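You operate a simulated robot arm through the tools that you are given. There is no shell and no other tool.

Carry out the task below with a simulated robot arm. There is one attempt and no reset: what you move stays moved.

JOB
Lock both pumps, then cap each travel bottle.
Fine: each cap is pressed on the bottle of its colour.
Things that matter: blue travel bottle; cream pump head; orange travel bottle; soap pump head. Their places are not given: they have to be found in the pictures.

Only the result counts: the job must be done as asked and must still hold three seconds after the hand-in. Knocking over, shifting, dropping, spilling or breaking anything else fails it. A push-on lid holds only when it is set on centred and level and pressed home; a screw cap is set on level and turned clockwise until tight.

ROBOT AND FRAMES
A 6-joint arm with a two-finger parallel gripper, fixed in place. Base frame: the origin is at the foot of the arm, x ahead of it, y to its left, z up; the work surface is at about z = 760. Readings come in mm, rad, newtons and seconds.
With the tool pointing down near the work surface it reaches from about 300 to 740 mm from the base axis. Its first joint turns from -1.152 to 1.152 rad. Payload 2.45 kg.
The tool frame sits at the grasp point between the pads (the TCP): z along the fingers, y along the line on which they close. The tips reach 24 mm beyond it. Largest opening 68 mm; finger width 17, thickness 10; the body of the gripper, 40 by 70 mm, starts 41 mm behind the TCP.
Orientation is that of the tool frame in the base frame, as [roll, pitch, yaw] about the fixed x, y, z axes, in that order (R = Rz(yaw) Ry(pitch) Rx(roll)). With the fingers straight down and closing along the base's y, the tool's x points along the base's -x, its y along +y and its z along -z.

CONTROLS
- The arm moves only by the tool step_arm. Its argument "deltas" is a list of rows, each a list of 6 numbers: the shift along the tool's x, y, z in units of 25 mm (1.0 is 25 mm), then the turn, a rotation vector about the tool's x, y, z in units of 6 degrees (1.0 is 6 degrees). In form: [[x, y, z, wx, wy, wz], ...]. A call has 1 to 20 rows; each row shifts and turns the commanded pose from where the row before left it, along the tool's axes as they then stand. "fingers" is the opening in per cent of the stroke, from 0 (shut) to 100 (fully open), set as the call begins (left out, the last holds). A call with a number of a shift or a turn outside -1 to 1 is refused whole. Rows are played at 5 a second. More than 50 mm and 0.15 rad between two rows, or a gripper value outside its range, and nothing of the call is played. A pose out of reach is approached as far as the arm can. The call stops where the force on the tool passes 40 N (or 10 N more than at its start, if that is more) or the arm is blocked; 0.2 s more then pass. Each finger travels about 108 mm/s and halts on what it meets, pressing with about 22 N; the grip force reading is that of the motor and also rises with nothing between the fingers. The clock runs only during rows and for 0.2 s after the last one: add rows that do not move to give the fingers time. It gives the time, the measured TCP pose, the force on the tool (base axes), the opening and the grip force at its end, in the units of the frame above (readings bear some noise), with the torque about the TCP (base axes, N m) and any sound that the robot's microphone picked up.
- Cameras (640 x 400 px; columns grow to the right, rows downward): "scene" is fixed at [172.2, 420.5, 1458.4]; the picture's right is [-0.69, -0.73, 0.00], its down [-0.47, 0.44, -0.77] and it looks along [0.56, -0.53, -0.64] (base axes); focal length 319 px, centre (320, 200). "wrist" rides on the gripper at [84, 11, -75] in the tool frame; the picture's right is [-0.13, 0.99, 0.00], its down [-0.60, -0.08, -0.79] and it looks along [-0.79, -0.10, 0.61] (tool axes); focal length 251 px, centre (320, 200).
- snapshot(camera): a new picture of that camera. It takes no simulated time.
- measure_at(camera, pixels): there is no depth. For up to 12 entries [column, row, z] of the newest picture of that camera ("zoom" is the newest enlarged one), the place [x, y] in the base frame at which the ray of that pixel passes the height z, good to about 3 mm. It takes no simulated time.
- enlarge(camera, box): a new picture of the part [left, top, right, bottom] of that camera's present view, enlarged. It takes no simulated time.
- sign_off(): hands the job in; it is judged then, once.

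Leave the gripper open and the arm clear of the work at the hand-in unless told otherwise.

The tools are called after "Request:" as a command line: name --pt "numbers of a row" for each row, then --argument value for the rest, lists and objects as JSON in quotes. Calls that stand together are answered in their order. step_arm: Moves the arm, as the interface text tells. Its arguments: {"type":"object","properties":{"deltas":{"type":"array","items":{"type":"array","items":{"type":"number"}}},"fingers":{"type":"number"}},"required":["deltas"]} The other tools are called the same way: snapshot (camera) takes a picture; measure_at (camera, pixels) gives the place at which the rays of pixels pass given heights; enlarge (camera, box) takes an enlarged picture of a part of a camera's view; sign_off () hands the job in.

At the start:

```text
time: 0.0
tool_pos: [484.9, 130.1, 1223.6]
orientation: [-3.14, 0.0, -3.142]
wrist_force: [-0.1, 0.0, 0.6]
torque: [-0.01, -0.01, -0.02]
gripper_width: 67.8
grasp_force: 0.0
```

scene: 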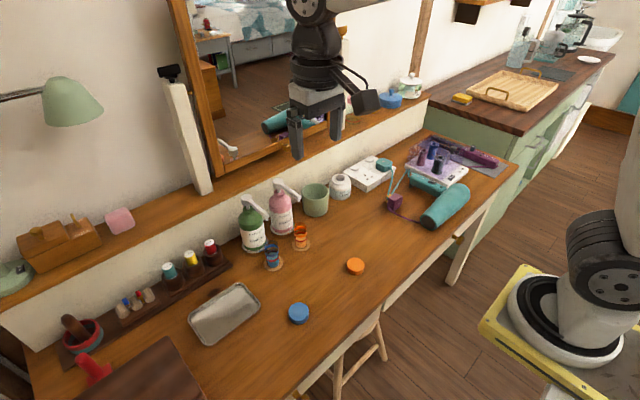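
wrist: 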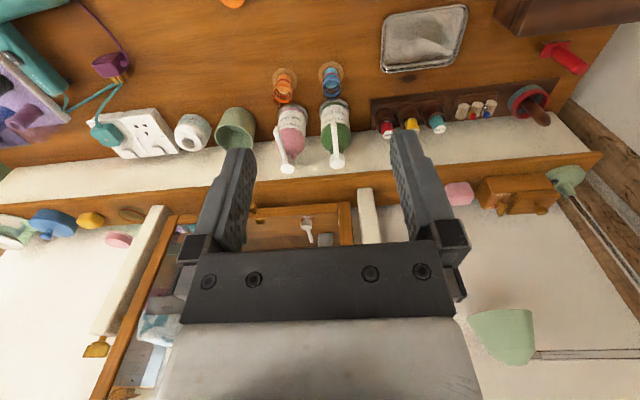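

I see two pump bottles (green at about (252,225), pink at about (283,210) in the scene view), two small bottles (blue at (273,257), orange at (301,237)), and two caps (blue at (298,313), orange at (355,266)). I'll enlarge these regions first.

Request:
enlarge --camera "scene" --box '[220, 160, 340, 280]'

Request:
enlarge --camera "wrist" --box '[250, 50, 380, 190]'

Request:
enlarge --camera "scene" --box '[270, 240, 390, 340]'

```text
3.33 times, centred on (280, 220) of scene
```

zoom: 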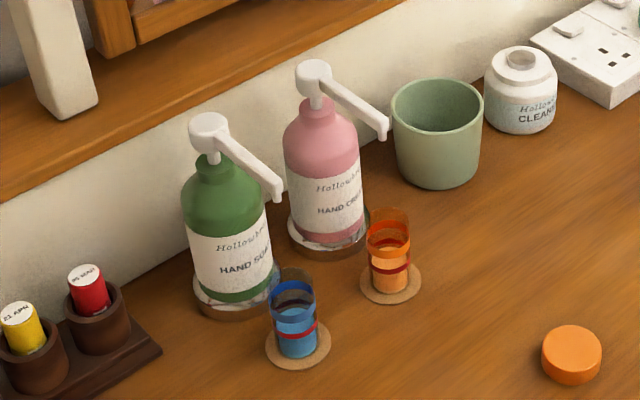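

```text
2.86 times, centred on (315, 120) of wrist
```

zoom: 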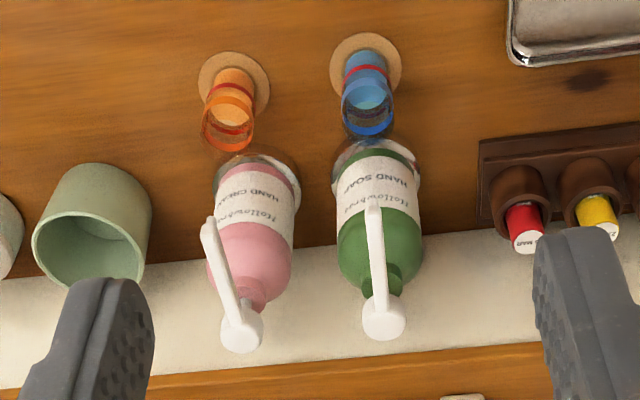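

```text
4.00 times, centred on (330, 290) of scene
```

zoom: 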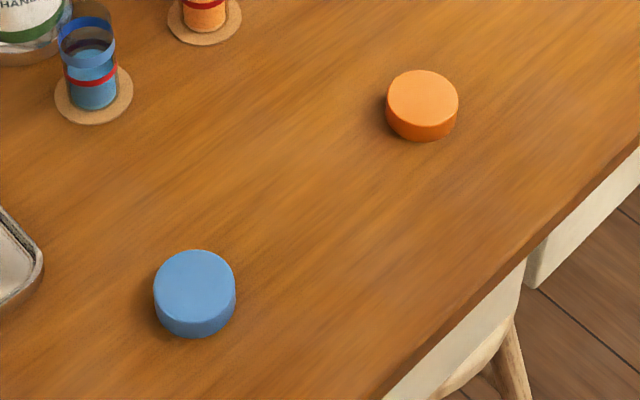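

I'll measure the caps in the zoomed picture (blue cap top at (195,285), orange cap top at (424,98)) at several heights.

Request:
measure_at --camera "zoom" --pixels '[[195, 285, 775], [154, 287, 775], [235, 287, 775], [195, 250, 775], [195, 320, 775], [195, 338, 760], [424, 98, 775], [388, 98, 775], [459, 98, 775], [424, 70, 775], [424, 126, 775], [424, 142, 760]]'

Request:
measure_at --camera "scene" --pixels '[[273, 262, 760], [301, 244, 760], [253, 247, 760], [283, 230, 760], [250, 201, 920], [279, 185, 920], [273, 265, 765], [301, 246, 765], [264, 216, 900], [293, 196, 900]]'

```text
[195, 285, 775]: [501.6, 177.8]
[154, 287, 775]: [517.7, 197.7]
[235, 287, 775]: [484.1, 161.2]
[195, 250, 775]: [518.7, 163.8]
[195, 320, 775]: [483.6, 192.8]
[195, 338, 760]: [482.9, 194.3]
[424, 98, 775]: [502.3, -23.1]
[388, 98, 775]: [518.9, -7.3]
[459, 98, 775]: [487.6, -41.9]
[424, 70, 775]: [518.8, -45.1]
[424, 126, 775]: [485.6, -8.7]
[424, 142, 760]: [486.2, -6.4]
```

```text
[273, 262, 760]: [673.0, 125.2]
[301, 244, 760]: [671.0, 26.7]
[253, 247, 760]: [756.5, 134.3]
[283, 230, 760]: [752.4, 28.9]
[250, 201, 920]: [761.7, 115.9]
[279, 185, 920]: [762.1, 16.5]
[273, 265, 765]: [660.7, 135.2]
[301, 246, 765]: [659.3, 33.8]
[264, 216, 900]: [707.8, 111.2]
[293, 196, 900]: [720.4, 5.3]
```

Blue cap sits at about (501,178), orange cap at about (502,-24), both ~48 mm wide. Travel bottles are near (670,125) and (668,27), pump heads near (760,115) and (762,16). I'll move the arm nearer for a close look at the pumps.

Request:
step_arm --pt "-0.1 -0.33 0.72 0 0 0" --pt "-0.1 -0.33 0.72 0 0 0" --pt "-0.1 -0.33 0.72 0 0 0" --pt "-0.1 -0.33 0.72 0 0 0" --pt "-0.1 -0.33 0.72 0 0 0" --pt "-0.1 -0.33 0.72 0 0 0" --pt "-0.1 -0.33 0.72 0 0 0" --pt "-0.1 -0.33 0.72 0 0 0" --pt "0 0 0 0 0 0" --fingers 100

Request:
snapshot --camera "wrist"

```text
time: 2.0
tool_pos: [505.6, 65.1, 1078.4]
orientation: [3.141, 0.002, 3.141]
wrist_force: [0.1, 0.8, -0.3]
torque: [-0.02, 0.02, 0.0]
gripper_width: 68.1
grasp_force: 0.1
```

```text
taken
```

wrist: 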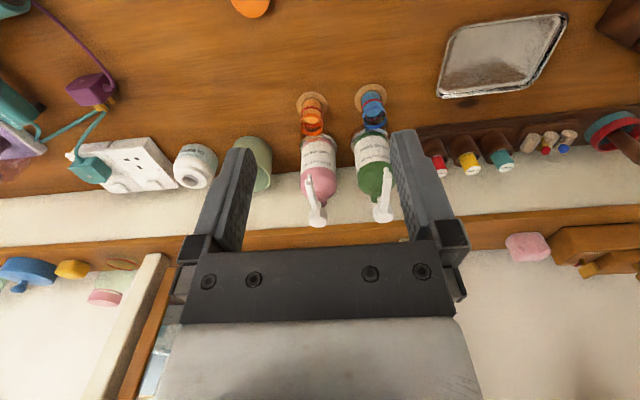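

Both pumps now show between the fingers. I'll enlarge them to look for lock markings.

Request:
enlarge --camera "wrist" --box '[280, 80, 410, 235]'

Request:
enlarge --camera "wrist" --box '[290, 160, 345, 230]'

Request:
enlarge --camera "wrist" --box '[350, 160, 405, 230]'

Request:
enlarge --camera "scene" --box '[235, 170, 310, 220]'

```text
2.58 times, centred on (345, 158) of wrist
```

zoom: 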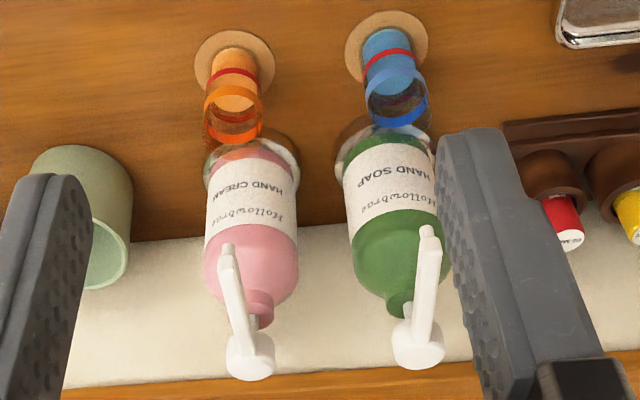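

```text
5.71 times, centred on (318, 195) of wrist
```

zoom: 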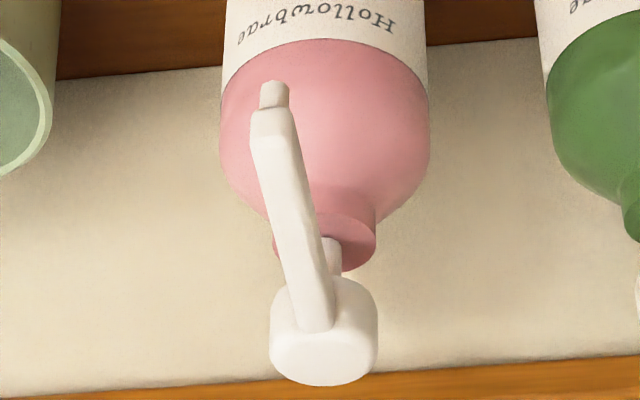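

```text
5.71 times, centred on (378, 195) of wrist
```

zoom: 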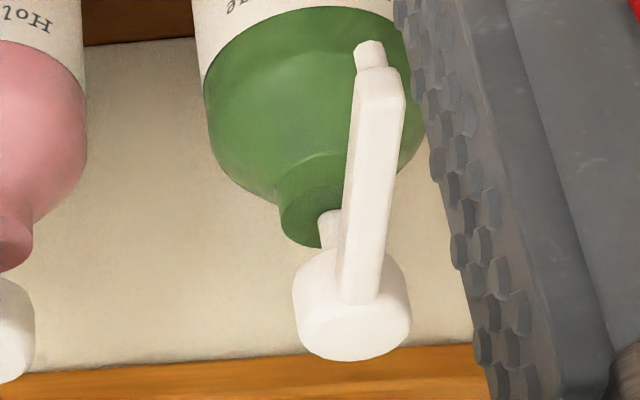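

```text
8.00 times, centred on (272, 195) of scene
```

zoom: 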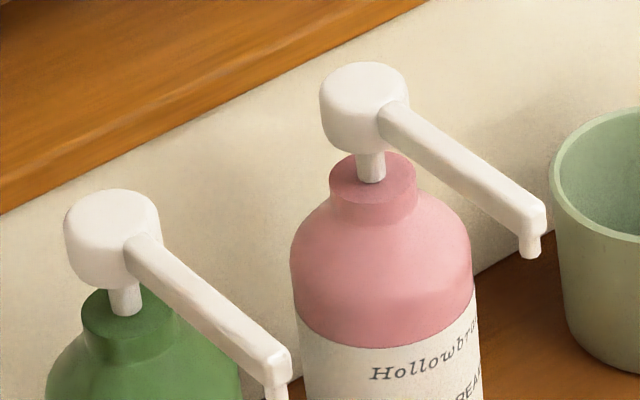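

No marks are visible on the heads. I'll triangulate the heads, nozzle tips and bottle rims by measuring rays at different heights from both cameras.

Request:
measure_at --camera "zoom" --pixels '[[112, 208, 880], [112, 208, 960], [365, 80, 880], [365, 80, 960], [533, 256, 840], [533, 256, 920], [275, 395, 840], [275, 395, 920], [125, 318, 880], [371, 183, 880], [68, 222, 930], [158, 222, 930]]'

Request:
enlarge --camera "wrist" --box '[290, 160, 410, 235]'

```text
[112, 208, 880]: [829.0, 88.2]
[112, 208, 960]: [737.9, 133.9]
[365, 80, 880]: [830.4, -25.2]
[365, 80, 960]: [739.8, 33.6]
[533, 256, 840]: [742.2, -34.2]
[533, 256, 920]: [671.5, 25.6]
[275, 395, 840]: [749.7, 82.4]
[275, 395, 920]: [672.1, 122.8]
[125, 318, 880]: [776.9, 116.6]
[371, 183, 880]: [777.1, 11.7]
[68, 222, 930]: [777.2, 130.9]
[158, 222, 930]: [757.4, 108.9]
```

```text
5.33 times, centred on (350, 198) of wrist
```

zoom: 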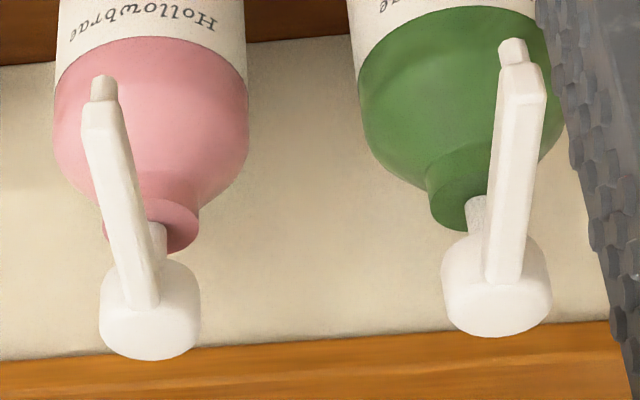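

Request:
measure_at --camera "zoom" --pixels '[[150, 333, 880], [150, 333, 960], [497, 312, 880], [497, 312, 960], [104, 78, 840], [104, 78, 920], [511, 42, 840], [511, 42, 920], [100, 310, 930], [200, 310, 930], [442, 290, 930], [551, 290, 930]]'

Request:
enlarge --camera "wrist" --box '[285, 75, 405, 150]'

```text
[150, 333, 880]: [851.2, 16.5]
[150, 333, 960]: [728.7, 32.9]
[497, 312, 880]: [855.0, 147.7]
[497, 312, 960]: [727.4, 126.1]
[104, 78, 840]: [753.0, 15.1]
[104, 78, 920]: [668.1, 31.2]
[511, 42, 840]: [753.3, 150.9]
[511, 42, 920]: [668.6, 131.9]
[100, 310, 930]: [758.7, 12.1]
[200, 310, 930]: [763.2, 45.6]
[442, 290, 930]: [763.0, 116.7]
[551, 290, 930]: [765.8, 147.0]
```

```text
5.33 times, centred on (345, 112) of wrist
```

zoom: 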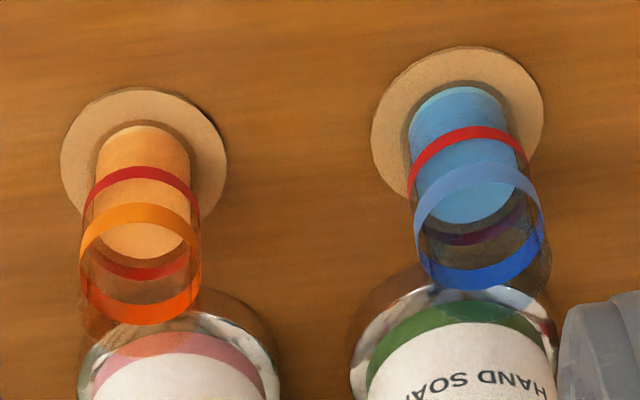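

Request:
measure_at --camera "zoom" --pixels '[[143, 157, 763], [60, 157, 763], [227, 157, 763], [457, 119, 763], [80, 250, 830], [200, 250, 830], [140, 265, 820], [140, 265, 860], [478, 225, 820], [478, 225, 860], [413, 215, 830], [543, 215, 830]]'

Request:
enlarge --camera "scene" --box '[256, 210, 326, 280]'

```text
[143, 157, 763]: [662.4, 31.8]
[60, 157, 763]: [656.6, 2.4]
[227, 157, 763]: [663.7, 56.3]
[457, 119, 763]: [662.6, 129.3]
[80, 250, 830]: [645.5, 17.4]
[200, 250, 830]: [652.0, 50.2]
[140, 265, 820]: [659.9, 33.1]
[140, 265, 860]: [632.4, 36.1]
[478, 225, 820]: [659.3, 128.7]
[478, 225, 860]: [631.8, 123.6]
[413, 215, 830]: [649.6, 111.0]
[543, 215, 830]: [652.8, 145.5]
```

```text
5.71 times, centred on (291, 245) of scene
```

zoom: 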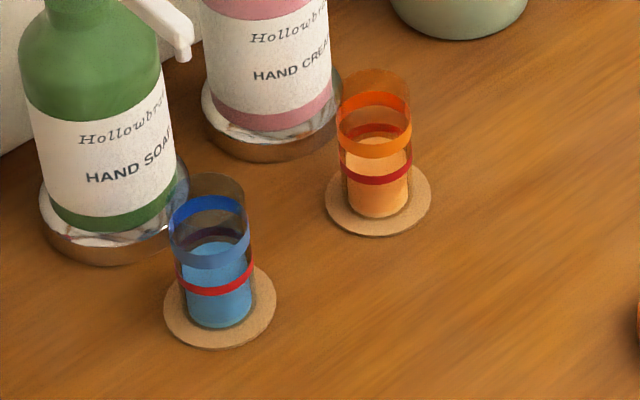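

Request:
measure_at --camera "zoom" --pixels '[[375, 91, 820], [375, 91, 850], [375, 115, 820], [375, 134, 820], [376, 205, 763], [208, 197, 820], [208, 197, 850], [210, 220, 820], [211, 243, 820], [220, 308, 763], [340, 92, 840], [410, 92, 840]]'

Request:
measure_at --camera "scene" --pixels '[[229, 241, 760], [180, 180, 900], [190, 195, 900], [203, 192, 900], [322, 208, 760], [315, 185, 860]]'

```text
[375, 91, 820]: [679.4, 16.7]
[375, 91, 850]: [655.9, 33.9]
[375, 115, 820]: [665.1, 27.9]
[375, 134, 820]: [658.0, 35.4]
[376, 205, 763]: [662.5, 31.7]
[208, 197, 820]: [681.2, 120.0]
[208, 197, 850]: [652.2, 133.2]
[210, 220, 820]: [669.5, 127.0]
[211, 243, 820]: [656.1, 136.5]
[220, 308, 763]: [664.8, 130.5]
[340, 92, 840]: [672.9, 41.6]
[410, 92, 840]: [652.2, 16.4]
```

```text
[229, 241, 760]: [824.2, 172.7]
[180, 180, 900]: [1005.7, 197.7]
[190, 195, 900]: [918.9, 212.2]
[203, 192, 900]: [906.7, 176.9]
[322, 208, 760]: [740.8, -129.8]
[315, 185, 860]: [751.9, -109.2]
```

The nozzle tips (about (658,129,932) and (660,33,930)) hang right over the travel bottles (about (661,130) and (661,32), rims near z 842). The bottles look filled to the red line, so I must not press the pumps. I'll turn the heads without pushing. Next I move above the soap pump head at about (746,129,951), staying high.

Request:
step_arm --pt "-0.975 0.32 0.24 0 0 0" --pt "-0.975 0.32 0.24 0 0 0" --pt "-0.975 0.32 0.24 0 0 0" --pt "-0.975 0.32 0.24 0 0 0" --pt "-0.975 0.32 0.24 0 0 0" --pt "-0.975 0.32 0.24 0 0 0" --pt "-0.975 0.32 0.24 0 0 0" --pt "-0.975 0.32 0.24 0 0 0" --pt "0 0 0 0 0 0" --fingers 100

Request:
snapshot --camera "wrist"

Request:
snapshot --camera "scene"

```text
time: 4.0
tool_pos: [701.3, 131.1, 1031.0]
orientation: [-3.141, 0.0, -3.141]
wrist_force: [1.5, 0.0, -0.3]
torque: [0.0, 0.03, 0.01]
gripper_width: 67.9
grasp_force: 0.2
```

```text
taken
```

wrist: 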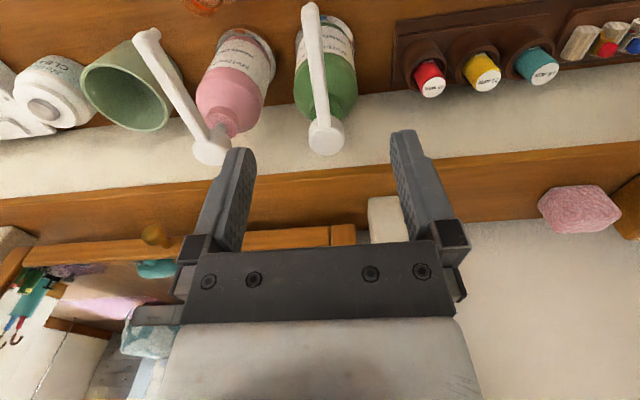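

```text
taken
```

scene: 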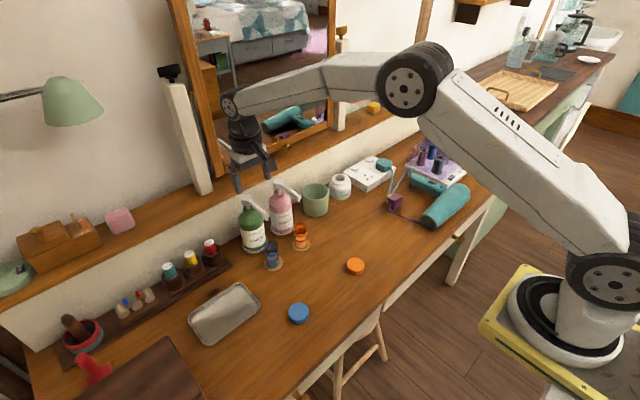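

Reaching (701,131,1031) is no problem. I'll enlarge the heads from here for a better position fix.

Request:
enlarge --camera "wrist" --box '[280, 0, 380, 170]'

```text
2.35 times, centred on (330, 85) of wrist
```

zoom: 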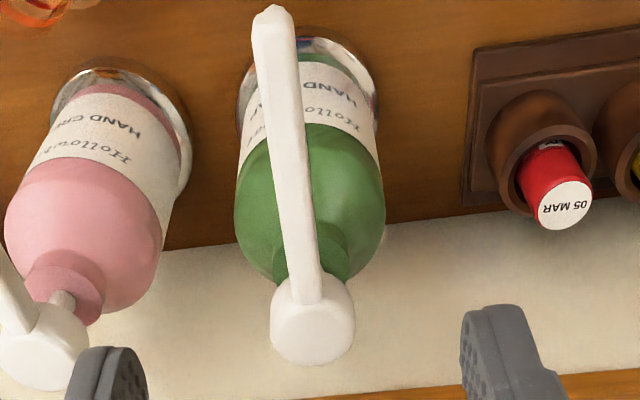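

Request:
measure_at --camera "zoom" --pixels '[[312, 333, 951], [312, 333, 940], [270, 325, 945], [355, 325, 945], [272, 8, 940], [272, 30, 945], [312, 300, 951], [312, 366, 951], [60, 345, 951]]'

Request:
enlarge --camera "scene" --box '[225, 130, 325, 230]'

```text
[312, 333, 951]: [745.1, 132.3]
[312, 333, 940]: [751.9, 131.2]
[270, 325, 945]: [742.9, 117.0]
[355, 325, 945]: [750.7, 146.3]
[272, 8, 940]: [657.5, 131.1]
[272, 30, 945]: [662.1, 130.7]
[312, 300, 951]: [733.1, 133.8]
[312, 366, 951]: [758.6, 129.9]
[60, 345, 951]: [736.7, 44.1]
```

```text
4.00 times, centred on (275, 180) of scene
```

zoom: 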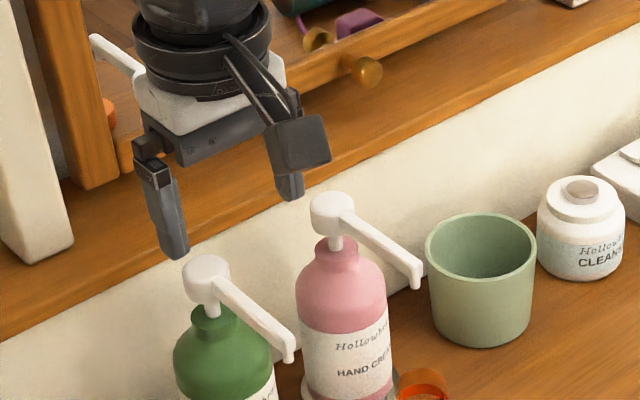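

The soap head axis is at about (746,131), roughly 30 mm across with its top near z 951. The nozzle points straight to -x. I'll move above it to (746,131,1000) with the fingers open.

Request:
step_arm --pt "-0.6 0 0.3 0 0 0" --pt "-0.6 0 0.3 0 0 0" --pt "-0.6 0 0.3 0 0 0" --pt "0 0 0.3 0 0 0" --pt "0 0 0 0 0 0"

Request:
snapshot --camera "wrist"

Request:
enlarge --camera "scene" --box '[200, 120, 320, 240]'

```text
time: 5.2
tool_pos: [745.4, 128.6, 1003.6]
orientation: [3.141, 0.001, -3.142]
wrist_force: [0.5, -0.2, -0.2]
torque: [-0.02, -0.01, -0.01]
gripper_width: 67.7
grasp_force: 0.1
```

```text
taken
```

wrist: 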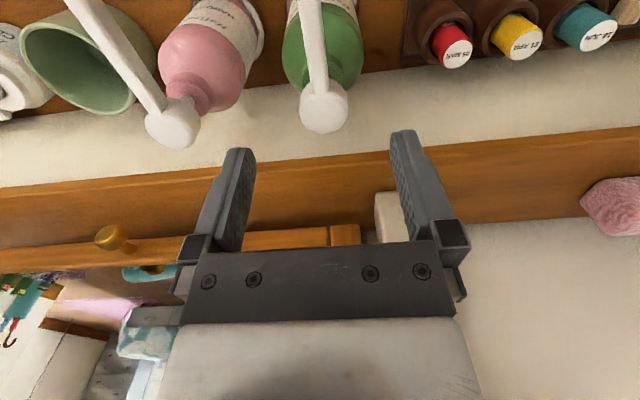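

```text
3.33 times, centred on (260, 180) of scene
```

zoom: 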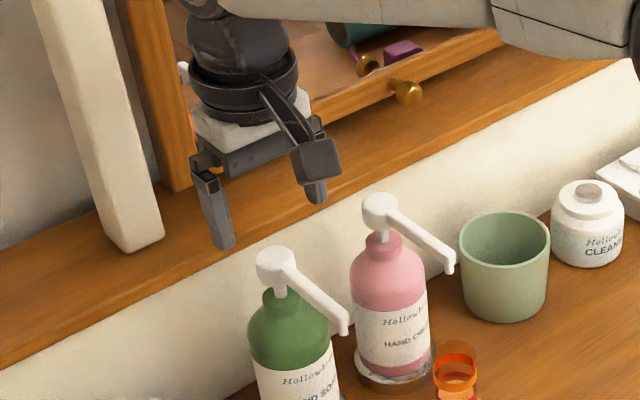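

Request:
enlarge --camera "wrist" --box '[270, 60, 380, 140]'

```text
5.00 times, centred on (325, 100) of wrist
```

zoom: 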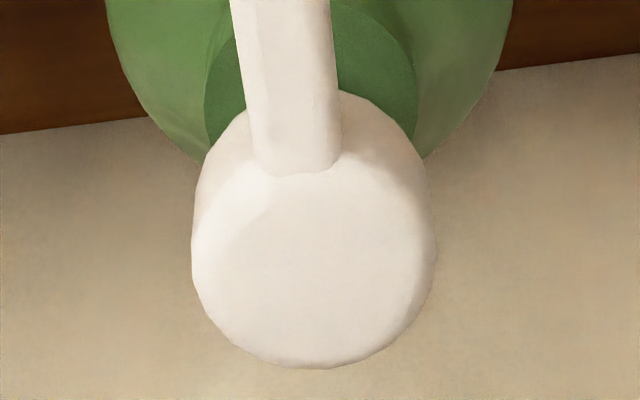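

Request:
measure_at --camera "zoom" --pixels '[[313, 265, 951], [313, 265, 955], [313, 265, 945], [192, 260, 948], [435, 260, 948], [313, 368, 948], [313, 165, 951]]'

```text
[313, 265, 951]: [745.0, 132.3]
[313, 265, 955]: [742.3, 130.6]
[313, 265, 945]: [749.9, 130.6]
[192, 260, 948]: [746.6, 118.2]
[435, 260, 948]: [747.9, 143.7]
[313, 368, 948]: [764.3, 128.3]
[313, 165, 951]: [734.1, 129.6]
```

The head axis is refined to (747,131). I'll shift by about 2–3 mm and lower to TCP z ≈ 949 with the fingers open on either side of the head. Finger tips would be near z 925, above the bottle's collar.

Request:
step_arm --pt "-0.08 0.12 0 0 0 0" --pt "0 0 0.5 0 0 0" --pt "0 0 0.5 0 0 0" --pt "0 0 0.5 0 0 0" --pt "0 0 0.5 0 0 0" --pt "0 0 0.1 0 0 0" --pt "0 0 0 0 0 0"

Request:
enlarge --camera "scene" --box '[210, 140, 310, 240]'

Request:
snapshot --camera "wrist"

```text
time: 6.8
tool_pos: [747.5, 131.4, 951.1]
orientation: [3.141, 0.0, -3.141]
wrist_force: [-0.7, 0.1, 0.5]
torque: [0.0, -0.03, 0.01]
gripper_width: 68.0
grasp_force: 0.0
```

```text
4.00 times, centred on (260, 190) of scene
```

zoom: 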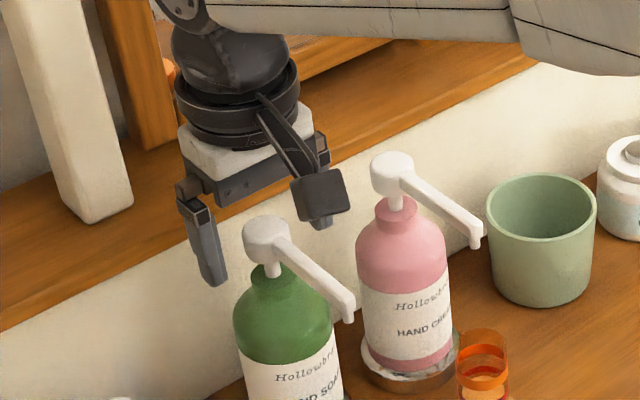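

```text
taken
```

wrist: 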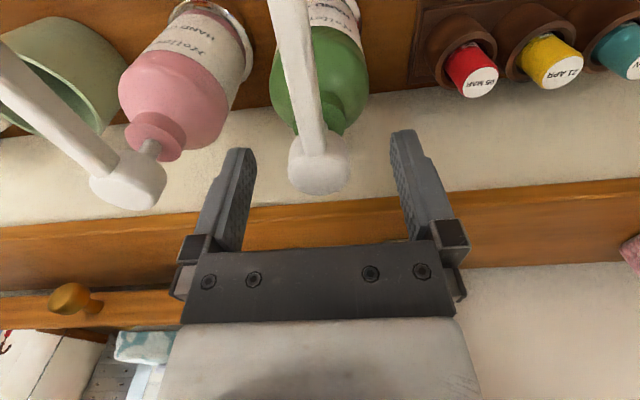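

The head sits midway between the fingers (columns 290–350 in the wrist view). I'll close the fingers on it without moving.

Request:
step_arm --pt "0 0 0 0 0 0" --pt "0 0 0 0 0 0" --pt "0 0 0 0 0 0" --pt "0 0 0 0 0 0" --fingers 0

Request:
snapshot --camera "wrist"

Request:
enlarge --camera "scene" --box '[210, 140, 310, 240]'

```text
time: 7.8
tool_pos: [747.8, 130.0, 950.5]
orientation: [-3.14, -0.001, -3.14]
wrist_force: [0.1, -5.8, -0.2]
torque: [-0.07, 0.0, 0.01]
gripper_width: 28.3
grasp_force: 42.4
```

```text
taken
```

wrist: 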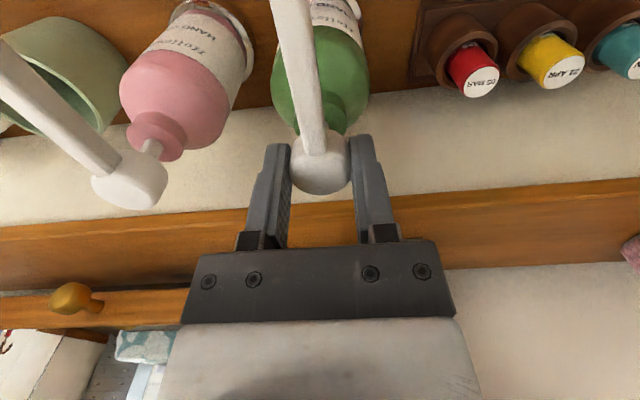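

```text
4.00 times, centred on (260, 190) of scene
```

zoom: 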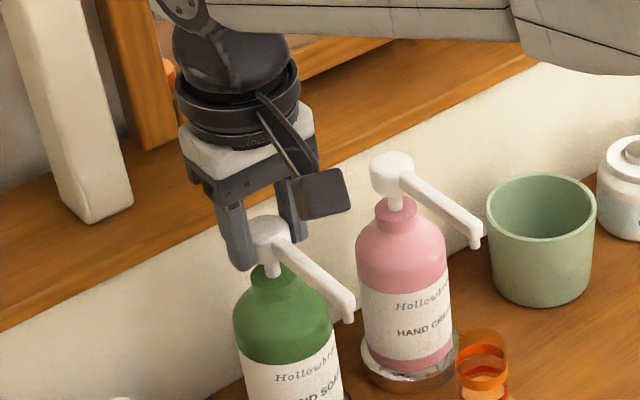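

The head is gripped (28.3 mm), with a side force of about -5.8 N in y. I'll ease about 1 mm toward -y, then turn a first small amount, 6°, clockwise as seen from above (positive about the tool's z), watching torque and sounds.

Request:
step_arm --pt "0 -0.04 0 0 0 0" --pt "0 0 0 0 0 0.5" --pt "0 0 0 0 0 0.5" --pt "0 0 0 0 0 0"

Request:
snapshot --camera "wrist"

```text
time: 8.8
tool_pos: [747.7, 131.0, 950.8]
orientation: [-3.142, 0.001, 3.036]
wrist_force: [2.6, -1.3, -2.1]
torque: [-0.06, -0.12, 0.03]
gripper_width: 28.4
grasp_force: 42.7
```

```text
taken
```

wrist: 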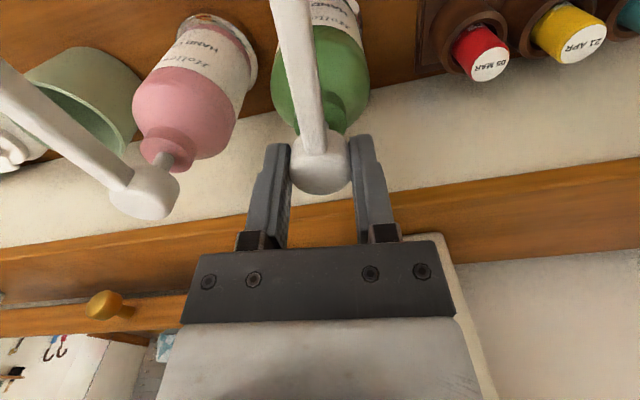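

The head turned with the gripper, with little torque (0.03 Nm) and no sound yet. I'll go on clockwise another 24° slowly.

Request:
step_arm --pt "0 0 0 0 0 0.5" --pt "0 0 0 0 0 0.5" --pt "0 0 0 0 0 0.5" --pt "0 0 0 0 0 0.5" --pt "0 0 0 0 0 0.5" --pt "0 0 0 0 0 0.5" --pt "0 0 0 0 0 0.5" --pt "0 0 0 0 0 0.5" --pt "0 0 0 0 0 0"

Request:
enlarge --camera "scene" --box '[210, 150, 330, 270]'

Request:
snapshot --camera "wrist"

```text
time: 10.8
tool_pos: [747.8, 132.1, 949.7]
orientation: [3.141, 0.003, 2.619]
wrist_force: [9.4, 4.3, 1.5]
torque: [0.02, -0.23, 0.01]
gripper_width: 28.3
grasp_force: 43.3
```

```text
3.33 times, centred on (270, 210) of scene
```

zoom: 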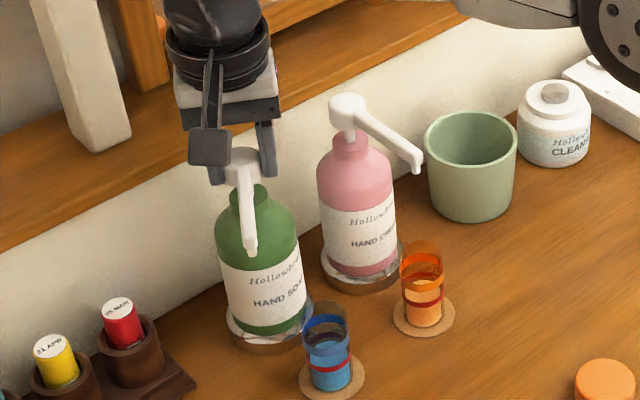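

```text
taken
```

wrist: 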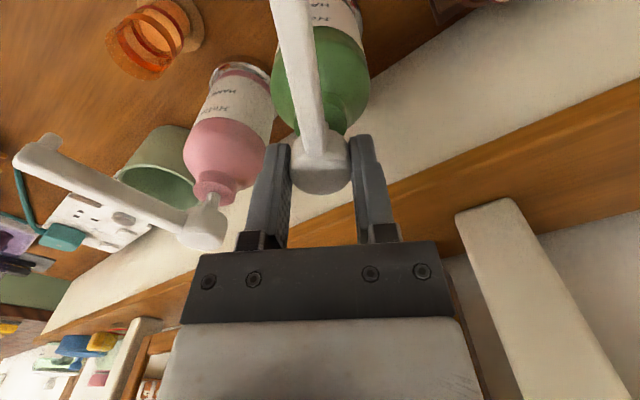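

The nozzle has swung about 30° clockwise while the bottle's label has stayed put. A side force of (9.4, 4.3) N has built up, so I'll shift about 2 mm that way to relieve it. Then I'll continue turning 24° more.

Request:
step_arm --pt "-0.05 0.075 0 0 0 0" --pt "0 0 0 0 0 0.5" --pt "0 0 0 0 0 0.5" --pt "0 0 0 0 0 0.5" --pt "0 0 0 0 0 0.5" --pt "0 0 0 0 0 0.5" --pt "0 0 0 0 0 0.5" --pt "0 0 0 0 0 0.5" --pt "0 0 0 0 0 0.5" --pt "0 0 0 0 0 0"

Request:
enlarge --camera "scene" --box '[210, 150, 330, 270]'

```text
time: 13.0
tool_pos: [749.3, 132.0, 949.6]
orientation: [-3.14, -0.003, 2.2]
wrist_force: [-20.8, 2.0, 0.3]
torque: [0.11, 0.37, -0.05]
gripper_width: 28.2
grasp_force: 42.5
```

```text
3.33 times, centred on (270, 210) of scene
```

zoom: 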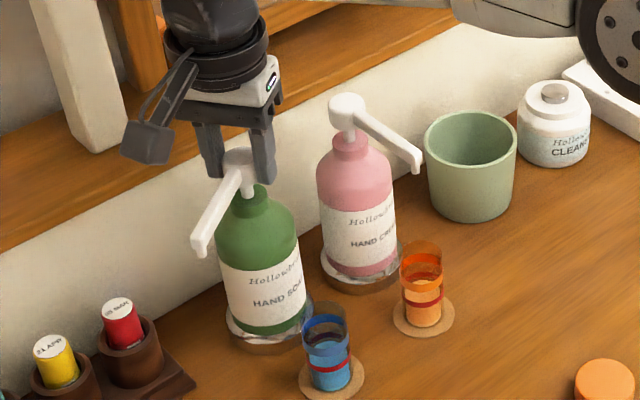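

Turned 54° so far, but the side force is now -20.8 N in x, so I over-corrected. I'll shift back about 1.3 mm and check before turning further.

Request:
step_arm --pt "0.03 -0.042 0 0 0 0" --pt "0 0 0 0 0 0"

```text
time: 13.6
tool_pos: [749.1, 131.6, 949.6]
orientation: [3.139, 0.002, 2.199]
wrist_force: [-6.6, 5.2, -4.7]
torque: [0.32, 0.2, -0.01]
gripper_width: 28.1
grasp_force: 42.6
```

The force eased to (-6.6, 5.2) N. One more small shift, then a further 18° of turning.

Request:
step_arm --pt "0.03 -0.008 0 0 0 0" --pt "0 0 0 0 0 0.5" --pt "0 0 0 0 0 0.5" --pt "0 0 0 0 0 0.5" --pt "0 0 0 0 0 0.5" --pt "0 0 0 0 0 0.5" --pt "0 0 0 0 0 0.5" --pt "0 0 0 0 0 0"

Request:
enlarge --camera "scene" --box '[210, 150, 330, 270]'

```text
time: 15.4
tool_pos: [750.4, 130.2, 950.6]
orientation: [3.139, 0.0, 1.885]
wrist_force: [6.9, 1.1, -0.1]
torque: [-0.08, -0.14, 0.01]
gripper_width: 28.6
grasp_force: 43.3
```

```text
3.33 times, centred on (270, 210) of scene
```

zoom: 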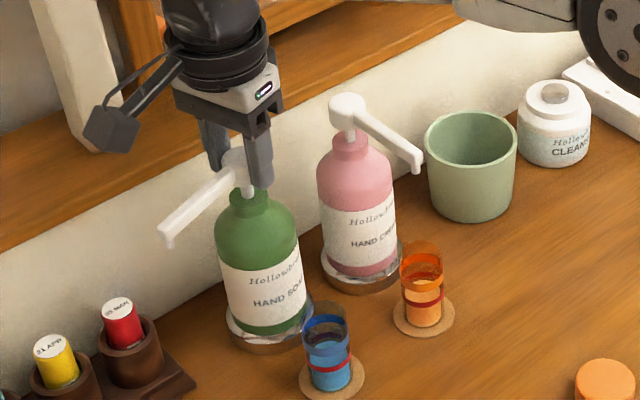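

72° turned, forces low. I'll go on another 18°.

Request:
step_arm --pt "0 0 0 0 0 0.5" --pt "0 0 0 0 0 0.5" --pt "0 0 0 0 0 0.5" --pt "0 0 0 0 0 0.5" --pt "0 0 0 0 0 0.5" --pt "0 0 0 0 0 0.5" --pt "0 0 0 0 0 0"

Request:
enlarge --camera "scene" --box '[210, 150, 330, 270]'

Request:
snapshot --camera "wrist"

```text
time: 17.0
tool_pos: [750.1, 131.1, 949.8]
orientation: [3.133, 0.0, 1.572]
wrist_force: [23.2, -3.6, 1.1]
torque: [-0.06, -0.38, 0.06]
gripper_width: 28.0
grasp_force: 42.7
```

```text
3.33 times, centred on (270, 210) of scene
```

zoom: 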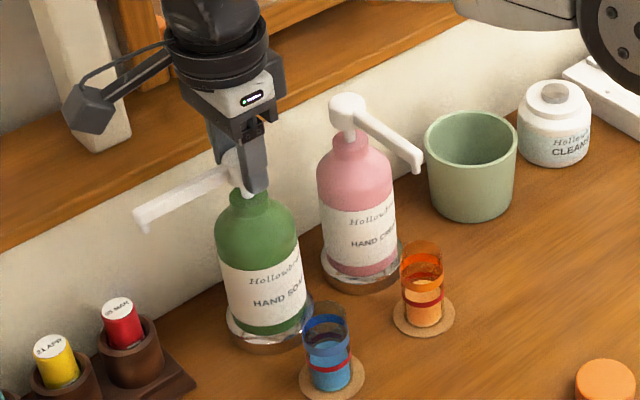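

```text
taken
```

wrist: 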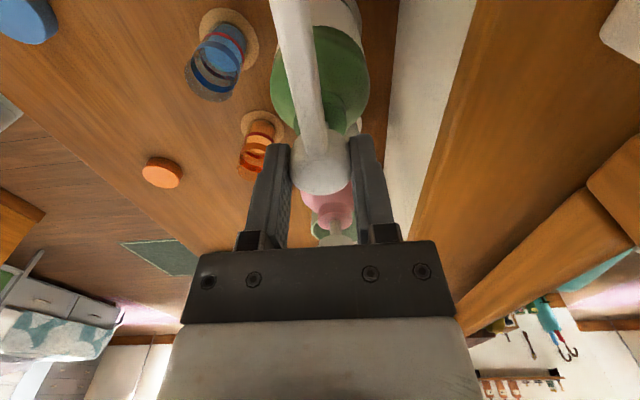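

90° turned, still no click and low turning torque, but 23 N sideways in x. I'll shift about 1.3 mm to +x (tool +y) to relieve it, then check.

Request:
step_arm --pt "0 0.05 0 0 0 0" --pt "0 0 0 0 0 0"

```text
time: 17.6
tool_pos: [750.3, 132.2, 949.0]
orientation: [3.138, 0.001, 1.57]
wrist_force: [14.5, -5.6, 1.4]
torque: [0.0, -0.26, 0.0]
gripper_width: 28.2
grasp_force: 42.8
```

Request:
step_arm --pt "-0.04 0.05 0 0 0 0" --pt "0 0 0 0 0 0"

```text
time: 18.2
tool_pos: [750.8, 132.6, 949.1]
orientation: [-3.139, 0.0, 1.572]
wrist_force: [3.4, -2.8, 1.9]
torque: [-0.2, 0.01, 0.0]
gripper_width: 28.4
grasp_force: 42.6
```

Forces are small again (3.4, -2.8 N). I'll turn another 12° to see whether there is a stop or a click.

Request:
step_arm --pt "0 0 0 0 0 0.4" --pt "0 0 0 0 0 0.4" --pt "0 0 0 0 0 0.4" --pt "0 0 0 0 0 0.4" --pt "0 0 0 0 0 0.4" --pt "0 0 0 0 0 0"

Request:
enlarge --camera "scene" --box '[210, 150, 330, 270]'

Request:
snapshot --camera "wrist"

```text
time: 19.6
tool_pos: [749.7, 131.2, 949.2]
orientation: [3.141, 0.001, 1.362]
wrist_force: [-2.4, -0.6, 1.9]
torque: [-0.1, 0.04, 0.5]
gripper_width: 28.4
grasp_force: 42.4
```

```text
3.33 times, centred on (270, 210) of scene
```

zoom: 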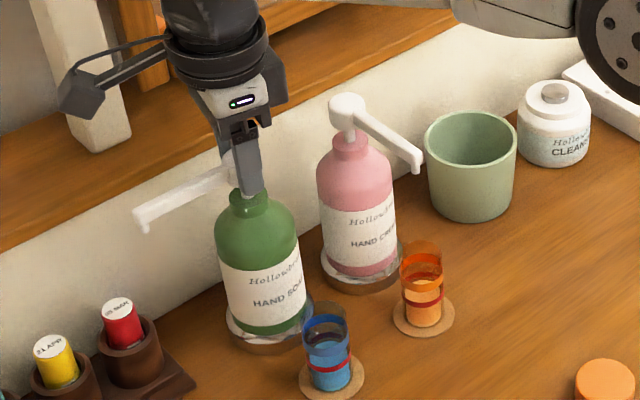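

```text
taken
```

wrist: 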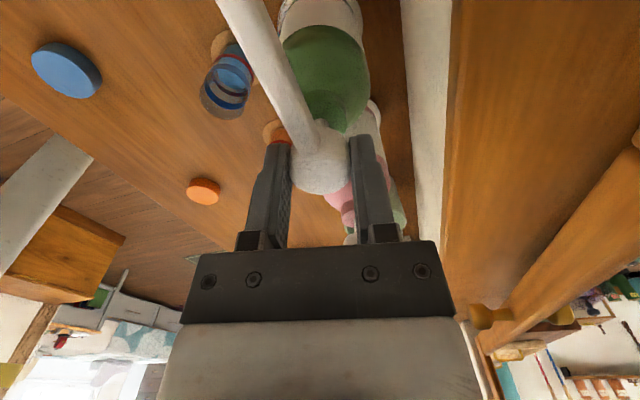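

Now the torque is 0.5 Nm and the nozzle stayed at 90° while the pads slipped on the head. So there is a firm stop at a quarter turn clockwise, which I take as the locked position. I'll open the fingers here without turning back, then look.

Request:
step_arm --pt "0 0 0 0 0 0" --pt "0 0 0 0 0 0" --pt "0 0 0 0 0 0" --fingers 100

Request:
snapshot --camera "wrist"

Request:
enlarge --camera "scene" --box '[210, 150, 330, 270]'

```text
time: 20.4
tool_pos: [750.1, 132.4, 949.5]
orientation: [3.138, 0.0, 1.361]
wrist_force: [0.1, 0.3, 0.5]
torque: [0.0, -0.05, 0.0]
gripper_width: 68.0
grasp_force: 0.0
```

```text
taken
```

wrist: 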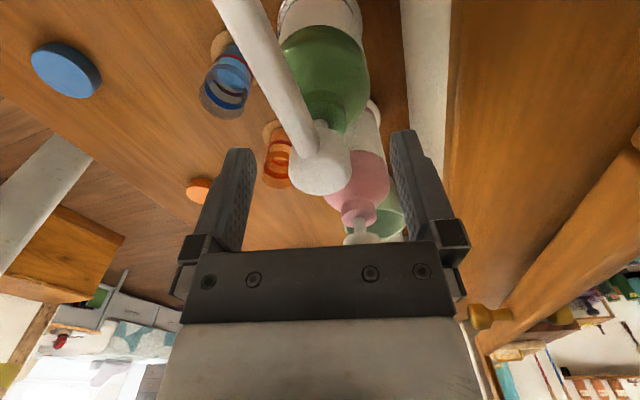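

```text
3.33 times, centred on (270, 210) of scene
```

zoom: 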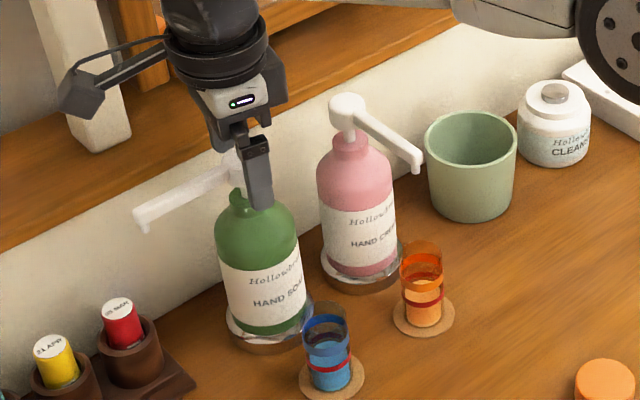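

The soap nozzle stays at +y and the bottle hasn't moved. I'll rise 60 mm, then turn the wrist back to yaw π while moving away to view the cream pump.

Request:
step_arm --pt "0 0 -0.8 0 0 0" --pt "0 0 -0.8 0 0 0" --pt "0 0 -0.8 0 0 0" --pt "0 0 -0.4 0 0 0" --pt "0 0 0 0 0 -1" --pt "0 0 0 0 0 -1" --pt "0 0 0 0 0 -1" --pt "0 0 0 0 0 -1" --pt "0 0 0 0 0 -1" --pt "0 0 0 0 0 -1" --pt "0 0 0 0 0 -1" --pt "0 0 0 0 0 -1" --pt "0 0 0 0 0 -1" --pt "0 0 0 0 0 -1" --pt "0 0 0 0 0 -1" --pt "0 0 0 0 0 -1" --pt "0 0 0 0 0 -1" --pt "0 0 0 0 0 -1" --pt "0 0 0 0 0 -1" --pt "0 0 0 0 0 -1"

Request:
enlarge --camera "scene" --box '[210, 150, 330, 270]'

```text
time: 24.6
tool_pos: [749.1, 130.8, 1019.0]
orientation: [-3.14, 0.001, 3.042]
wrist_force: [-0.2, 1.0, 0.1]
torque: [0.0, 0.01, 0.01]
gripper_width: 68.0
grasp_force: 0.1
```

```text
3.33 times, centred on (270, 210) of scene
```

zoom: 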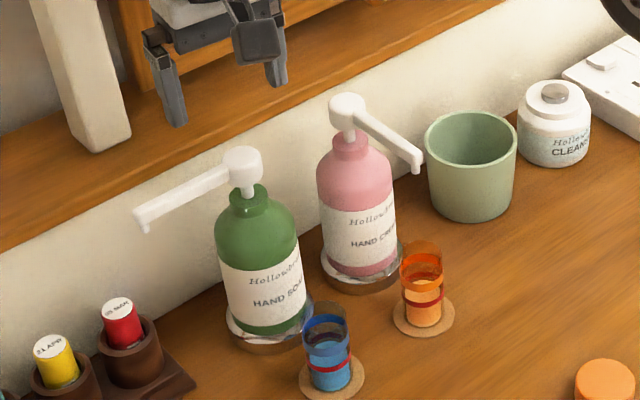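

Request:
step_arm --pt "0 0 0 0 0 -0.95" --pt "0.2 -0.8 0 0 0 0" --pt "0.2 -0.8 0 0 0 0" --pt "0.2 -0.8 0 0 0 0" --pt "0.2 -0.8 0 0 0 0" --pt "0.2 -0.8 0 0 0 0" --pt "0 0 0 0 0 0"

Request:
snapshot --camera "wrist"

Request:
enlarge --camera "wrist" --box '[270, 40, 400, 150]'

```text
time: 26.2
tool_pos: [725.8, 32.1, 1020.1]
orientation: [3.142, 0.001, 3.137]
wrist_force: [-0.3, 0.2, -0.3]
torque: [0.03, -0.02, 0.01]
gripper_width: 67.9
grasp_force: 0.1
```

```text
taken
```

wrist: 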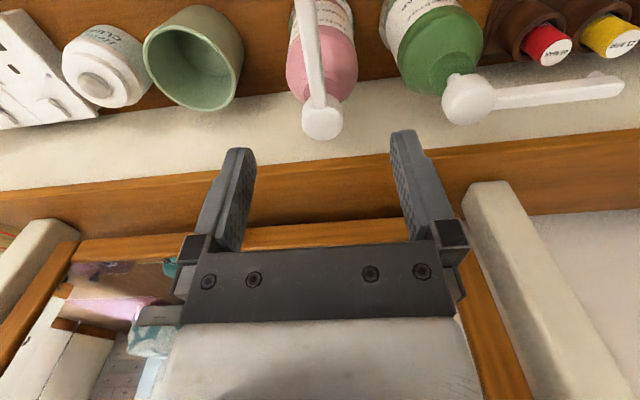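

```text
3.64 times, centred on (335, 95) of wrist
```

zoom: 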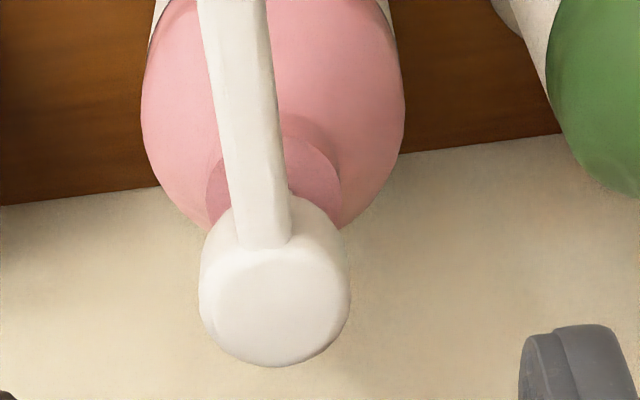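

Request:
measure_at --camera "zoom" --pixels '[[275, 302, 951], [275, 302, 945], [199, 298, 948], [350, 298, 948], [275, 367, 948]]'

Request:
measure_at --camera "wrist" --pixels '[[469, 100, 951], [617, 84, 943], [322, 122, 951], [301, 5, 943], [443, 97, 948], [496, 97, 948]]'

```text
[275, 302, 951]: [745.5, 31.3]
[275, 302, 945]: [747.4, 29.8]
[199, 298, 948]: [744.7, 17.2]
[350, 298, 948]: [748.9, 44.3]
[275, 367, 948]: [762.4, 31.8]
```

```text
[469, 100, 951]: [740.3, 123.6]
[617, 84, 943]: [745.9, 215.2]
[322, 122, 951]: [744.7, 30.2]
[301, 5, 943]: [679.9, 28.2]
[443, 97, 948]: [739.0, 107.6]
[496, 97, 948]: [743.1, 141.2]
```

Request:
enlarge --camera "wrist" --box '[430, 60, 640, 135]'

```text
3.05 times, centred on (535, 98) of wrist
```

zoom: 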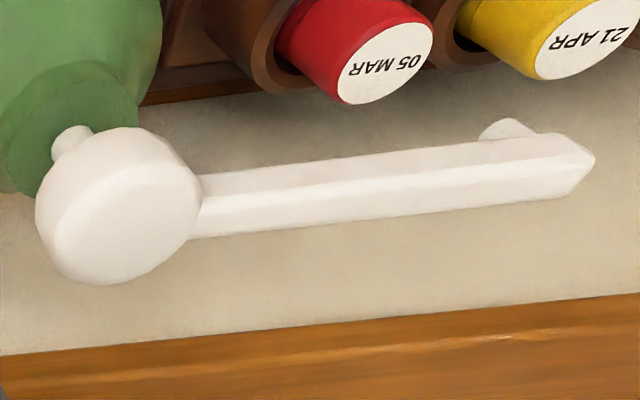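

Request:
measure_at --camera "zoom" --pixels '[[118, 220, 951], [595, 160, 938], [595, 160, 945], [570, 190, 945], [505, 128, 930], [36, 215, 945], [203, 190, 945]]'

```text
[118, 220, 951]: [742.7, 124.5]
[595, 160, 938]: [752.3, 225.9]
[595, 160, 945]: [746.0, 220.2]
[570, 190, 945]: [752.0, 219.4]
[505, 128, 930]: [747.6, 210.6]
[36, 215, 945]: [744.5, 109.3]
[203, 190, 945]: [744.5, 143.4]
```

The cream head axis is at about (749,31) and the soap axis at about (749.5,131). The nozzle is about 90 mm long, so turned a full 90° clockwise the cream nozzle would come very near the soap head. I'll grip the cream head first and find out gently which way it turns.

Request:
step_arm --pt "-0.47 -0.03 0 0 0 0" --pt "-0.47 -0.03 0 0 0 0" --pt "0 0 0.6 0 0 0" --pt "0 0 0.6 0 0 0" --pt "0 0 0.6 0 0 0" --pt "0 0 0.6 0 0 0" --pt "0 0 0.42 0 0 0" --pt "0 0 0 0 0 0"

Request:
snapshot --camera "wrist"

```text
time: 28.0
tool_pos: [749.1, 29.8, 949.0]
orientation: [-3.142, 0.001, 3.136]
wrist_force: [0.1, -0.1, -0.2]
torque: [-0.02, -0.01, 0.01]
gripper_width: 68.0
grasp_force: 0.1
```

```text
taken
```

wrist: 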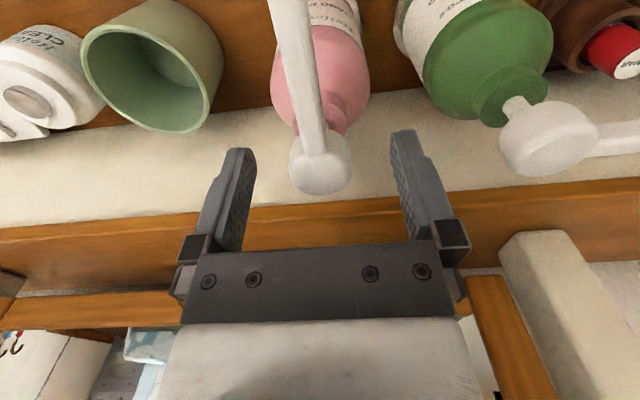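

The cream head sits centrally between the open fingers. I'll close on it.

Request:
step_arm --pt "0 0 0 0 0 0" --pt "0 0 0 0 0 0" --pt "0 0 0 0 0 0" --pt "0 0 0 0 0 0" --fingers 0

```text
time: 29.0
tool_pos: [748.8, 31.4, 950.4]
orientation: [-3.14, 0.003, 3.136]
wrist_force: [-0.1, -1.0, -0.8]
torque: [-0.01, -0.02, -0.01]
gripper_width: 28.5
grasp_force: 42.8
```

Gripped with almost no side force. I'll try a small counter-clockwise turn (about 5°) to see whether it is blocked there.

Request:
step_arm --pt "0 0 0 0 0 -0.4" --pt "0 0 0 0 0 -0.4" --pt "0 0 0 0 0 0"

Request:
snapshot --camera "wrist"

```text
time: 29.8
tool_pos: [749.5, 30.2, 949.6]
orientation: [-3.141, -0.001, -3.062]
wrist_force: [-2.6, 2.2, 1.0]
torque: [0.06, 0.03, -0.01]
gripper_width: 28.3
grasp_force: 42.7
```

```text
taken
```

wrist: 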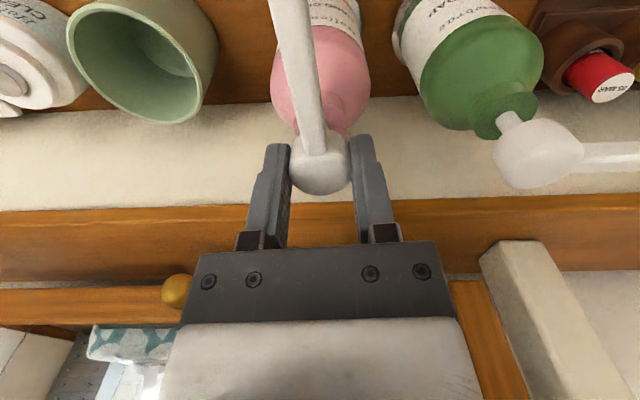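

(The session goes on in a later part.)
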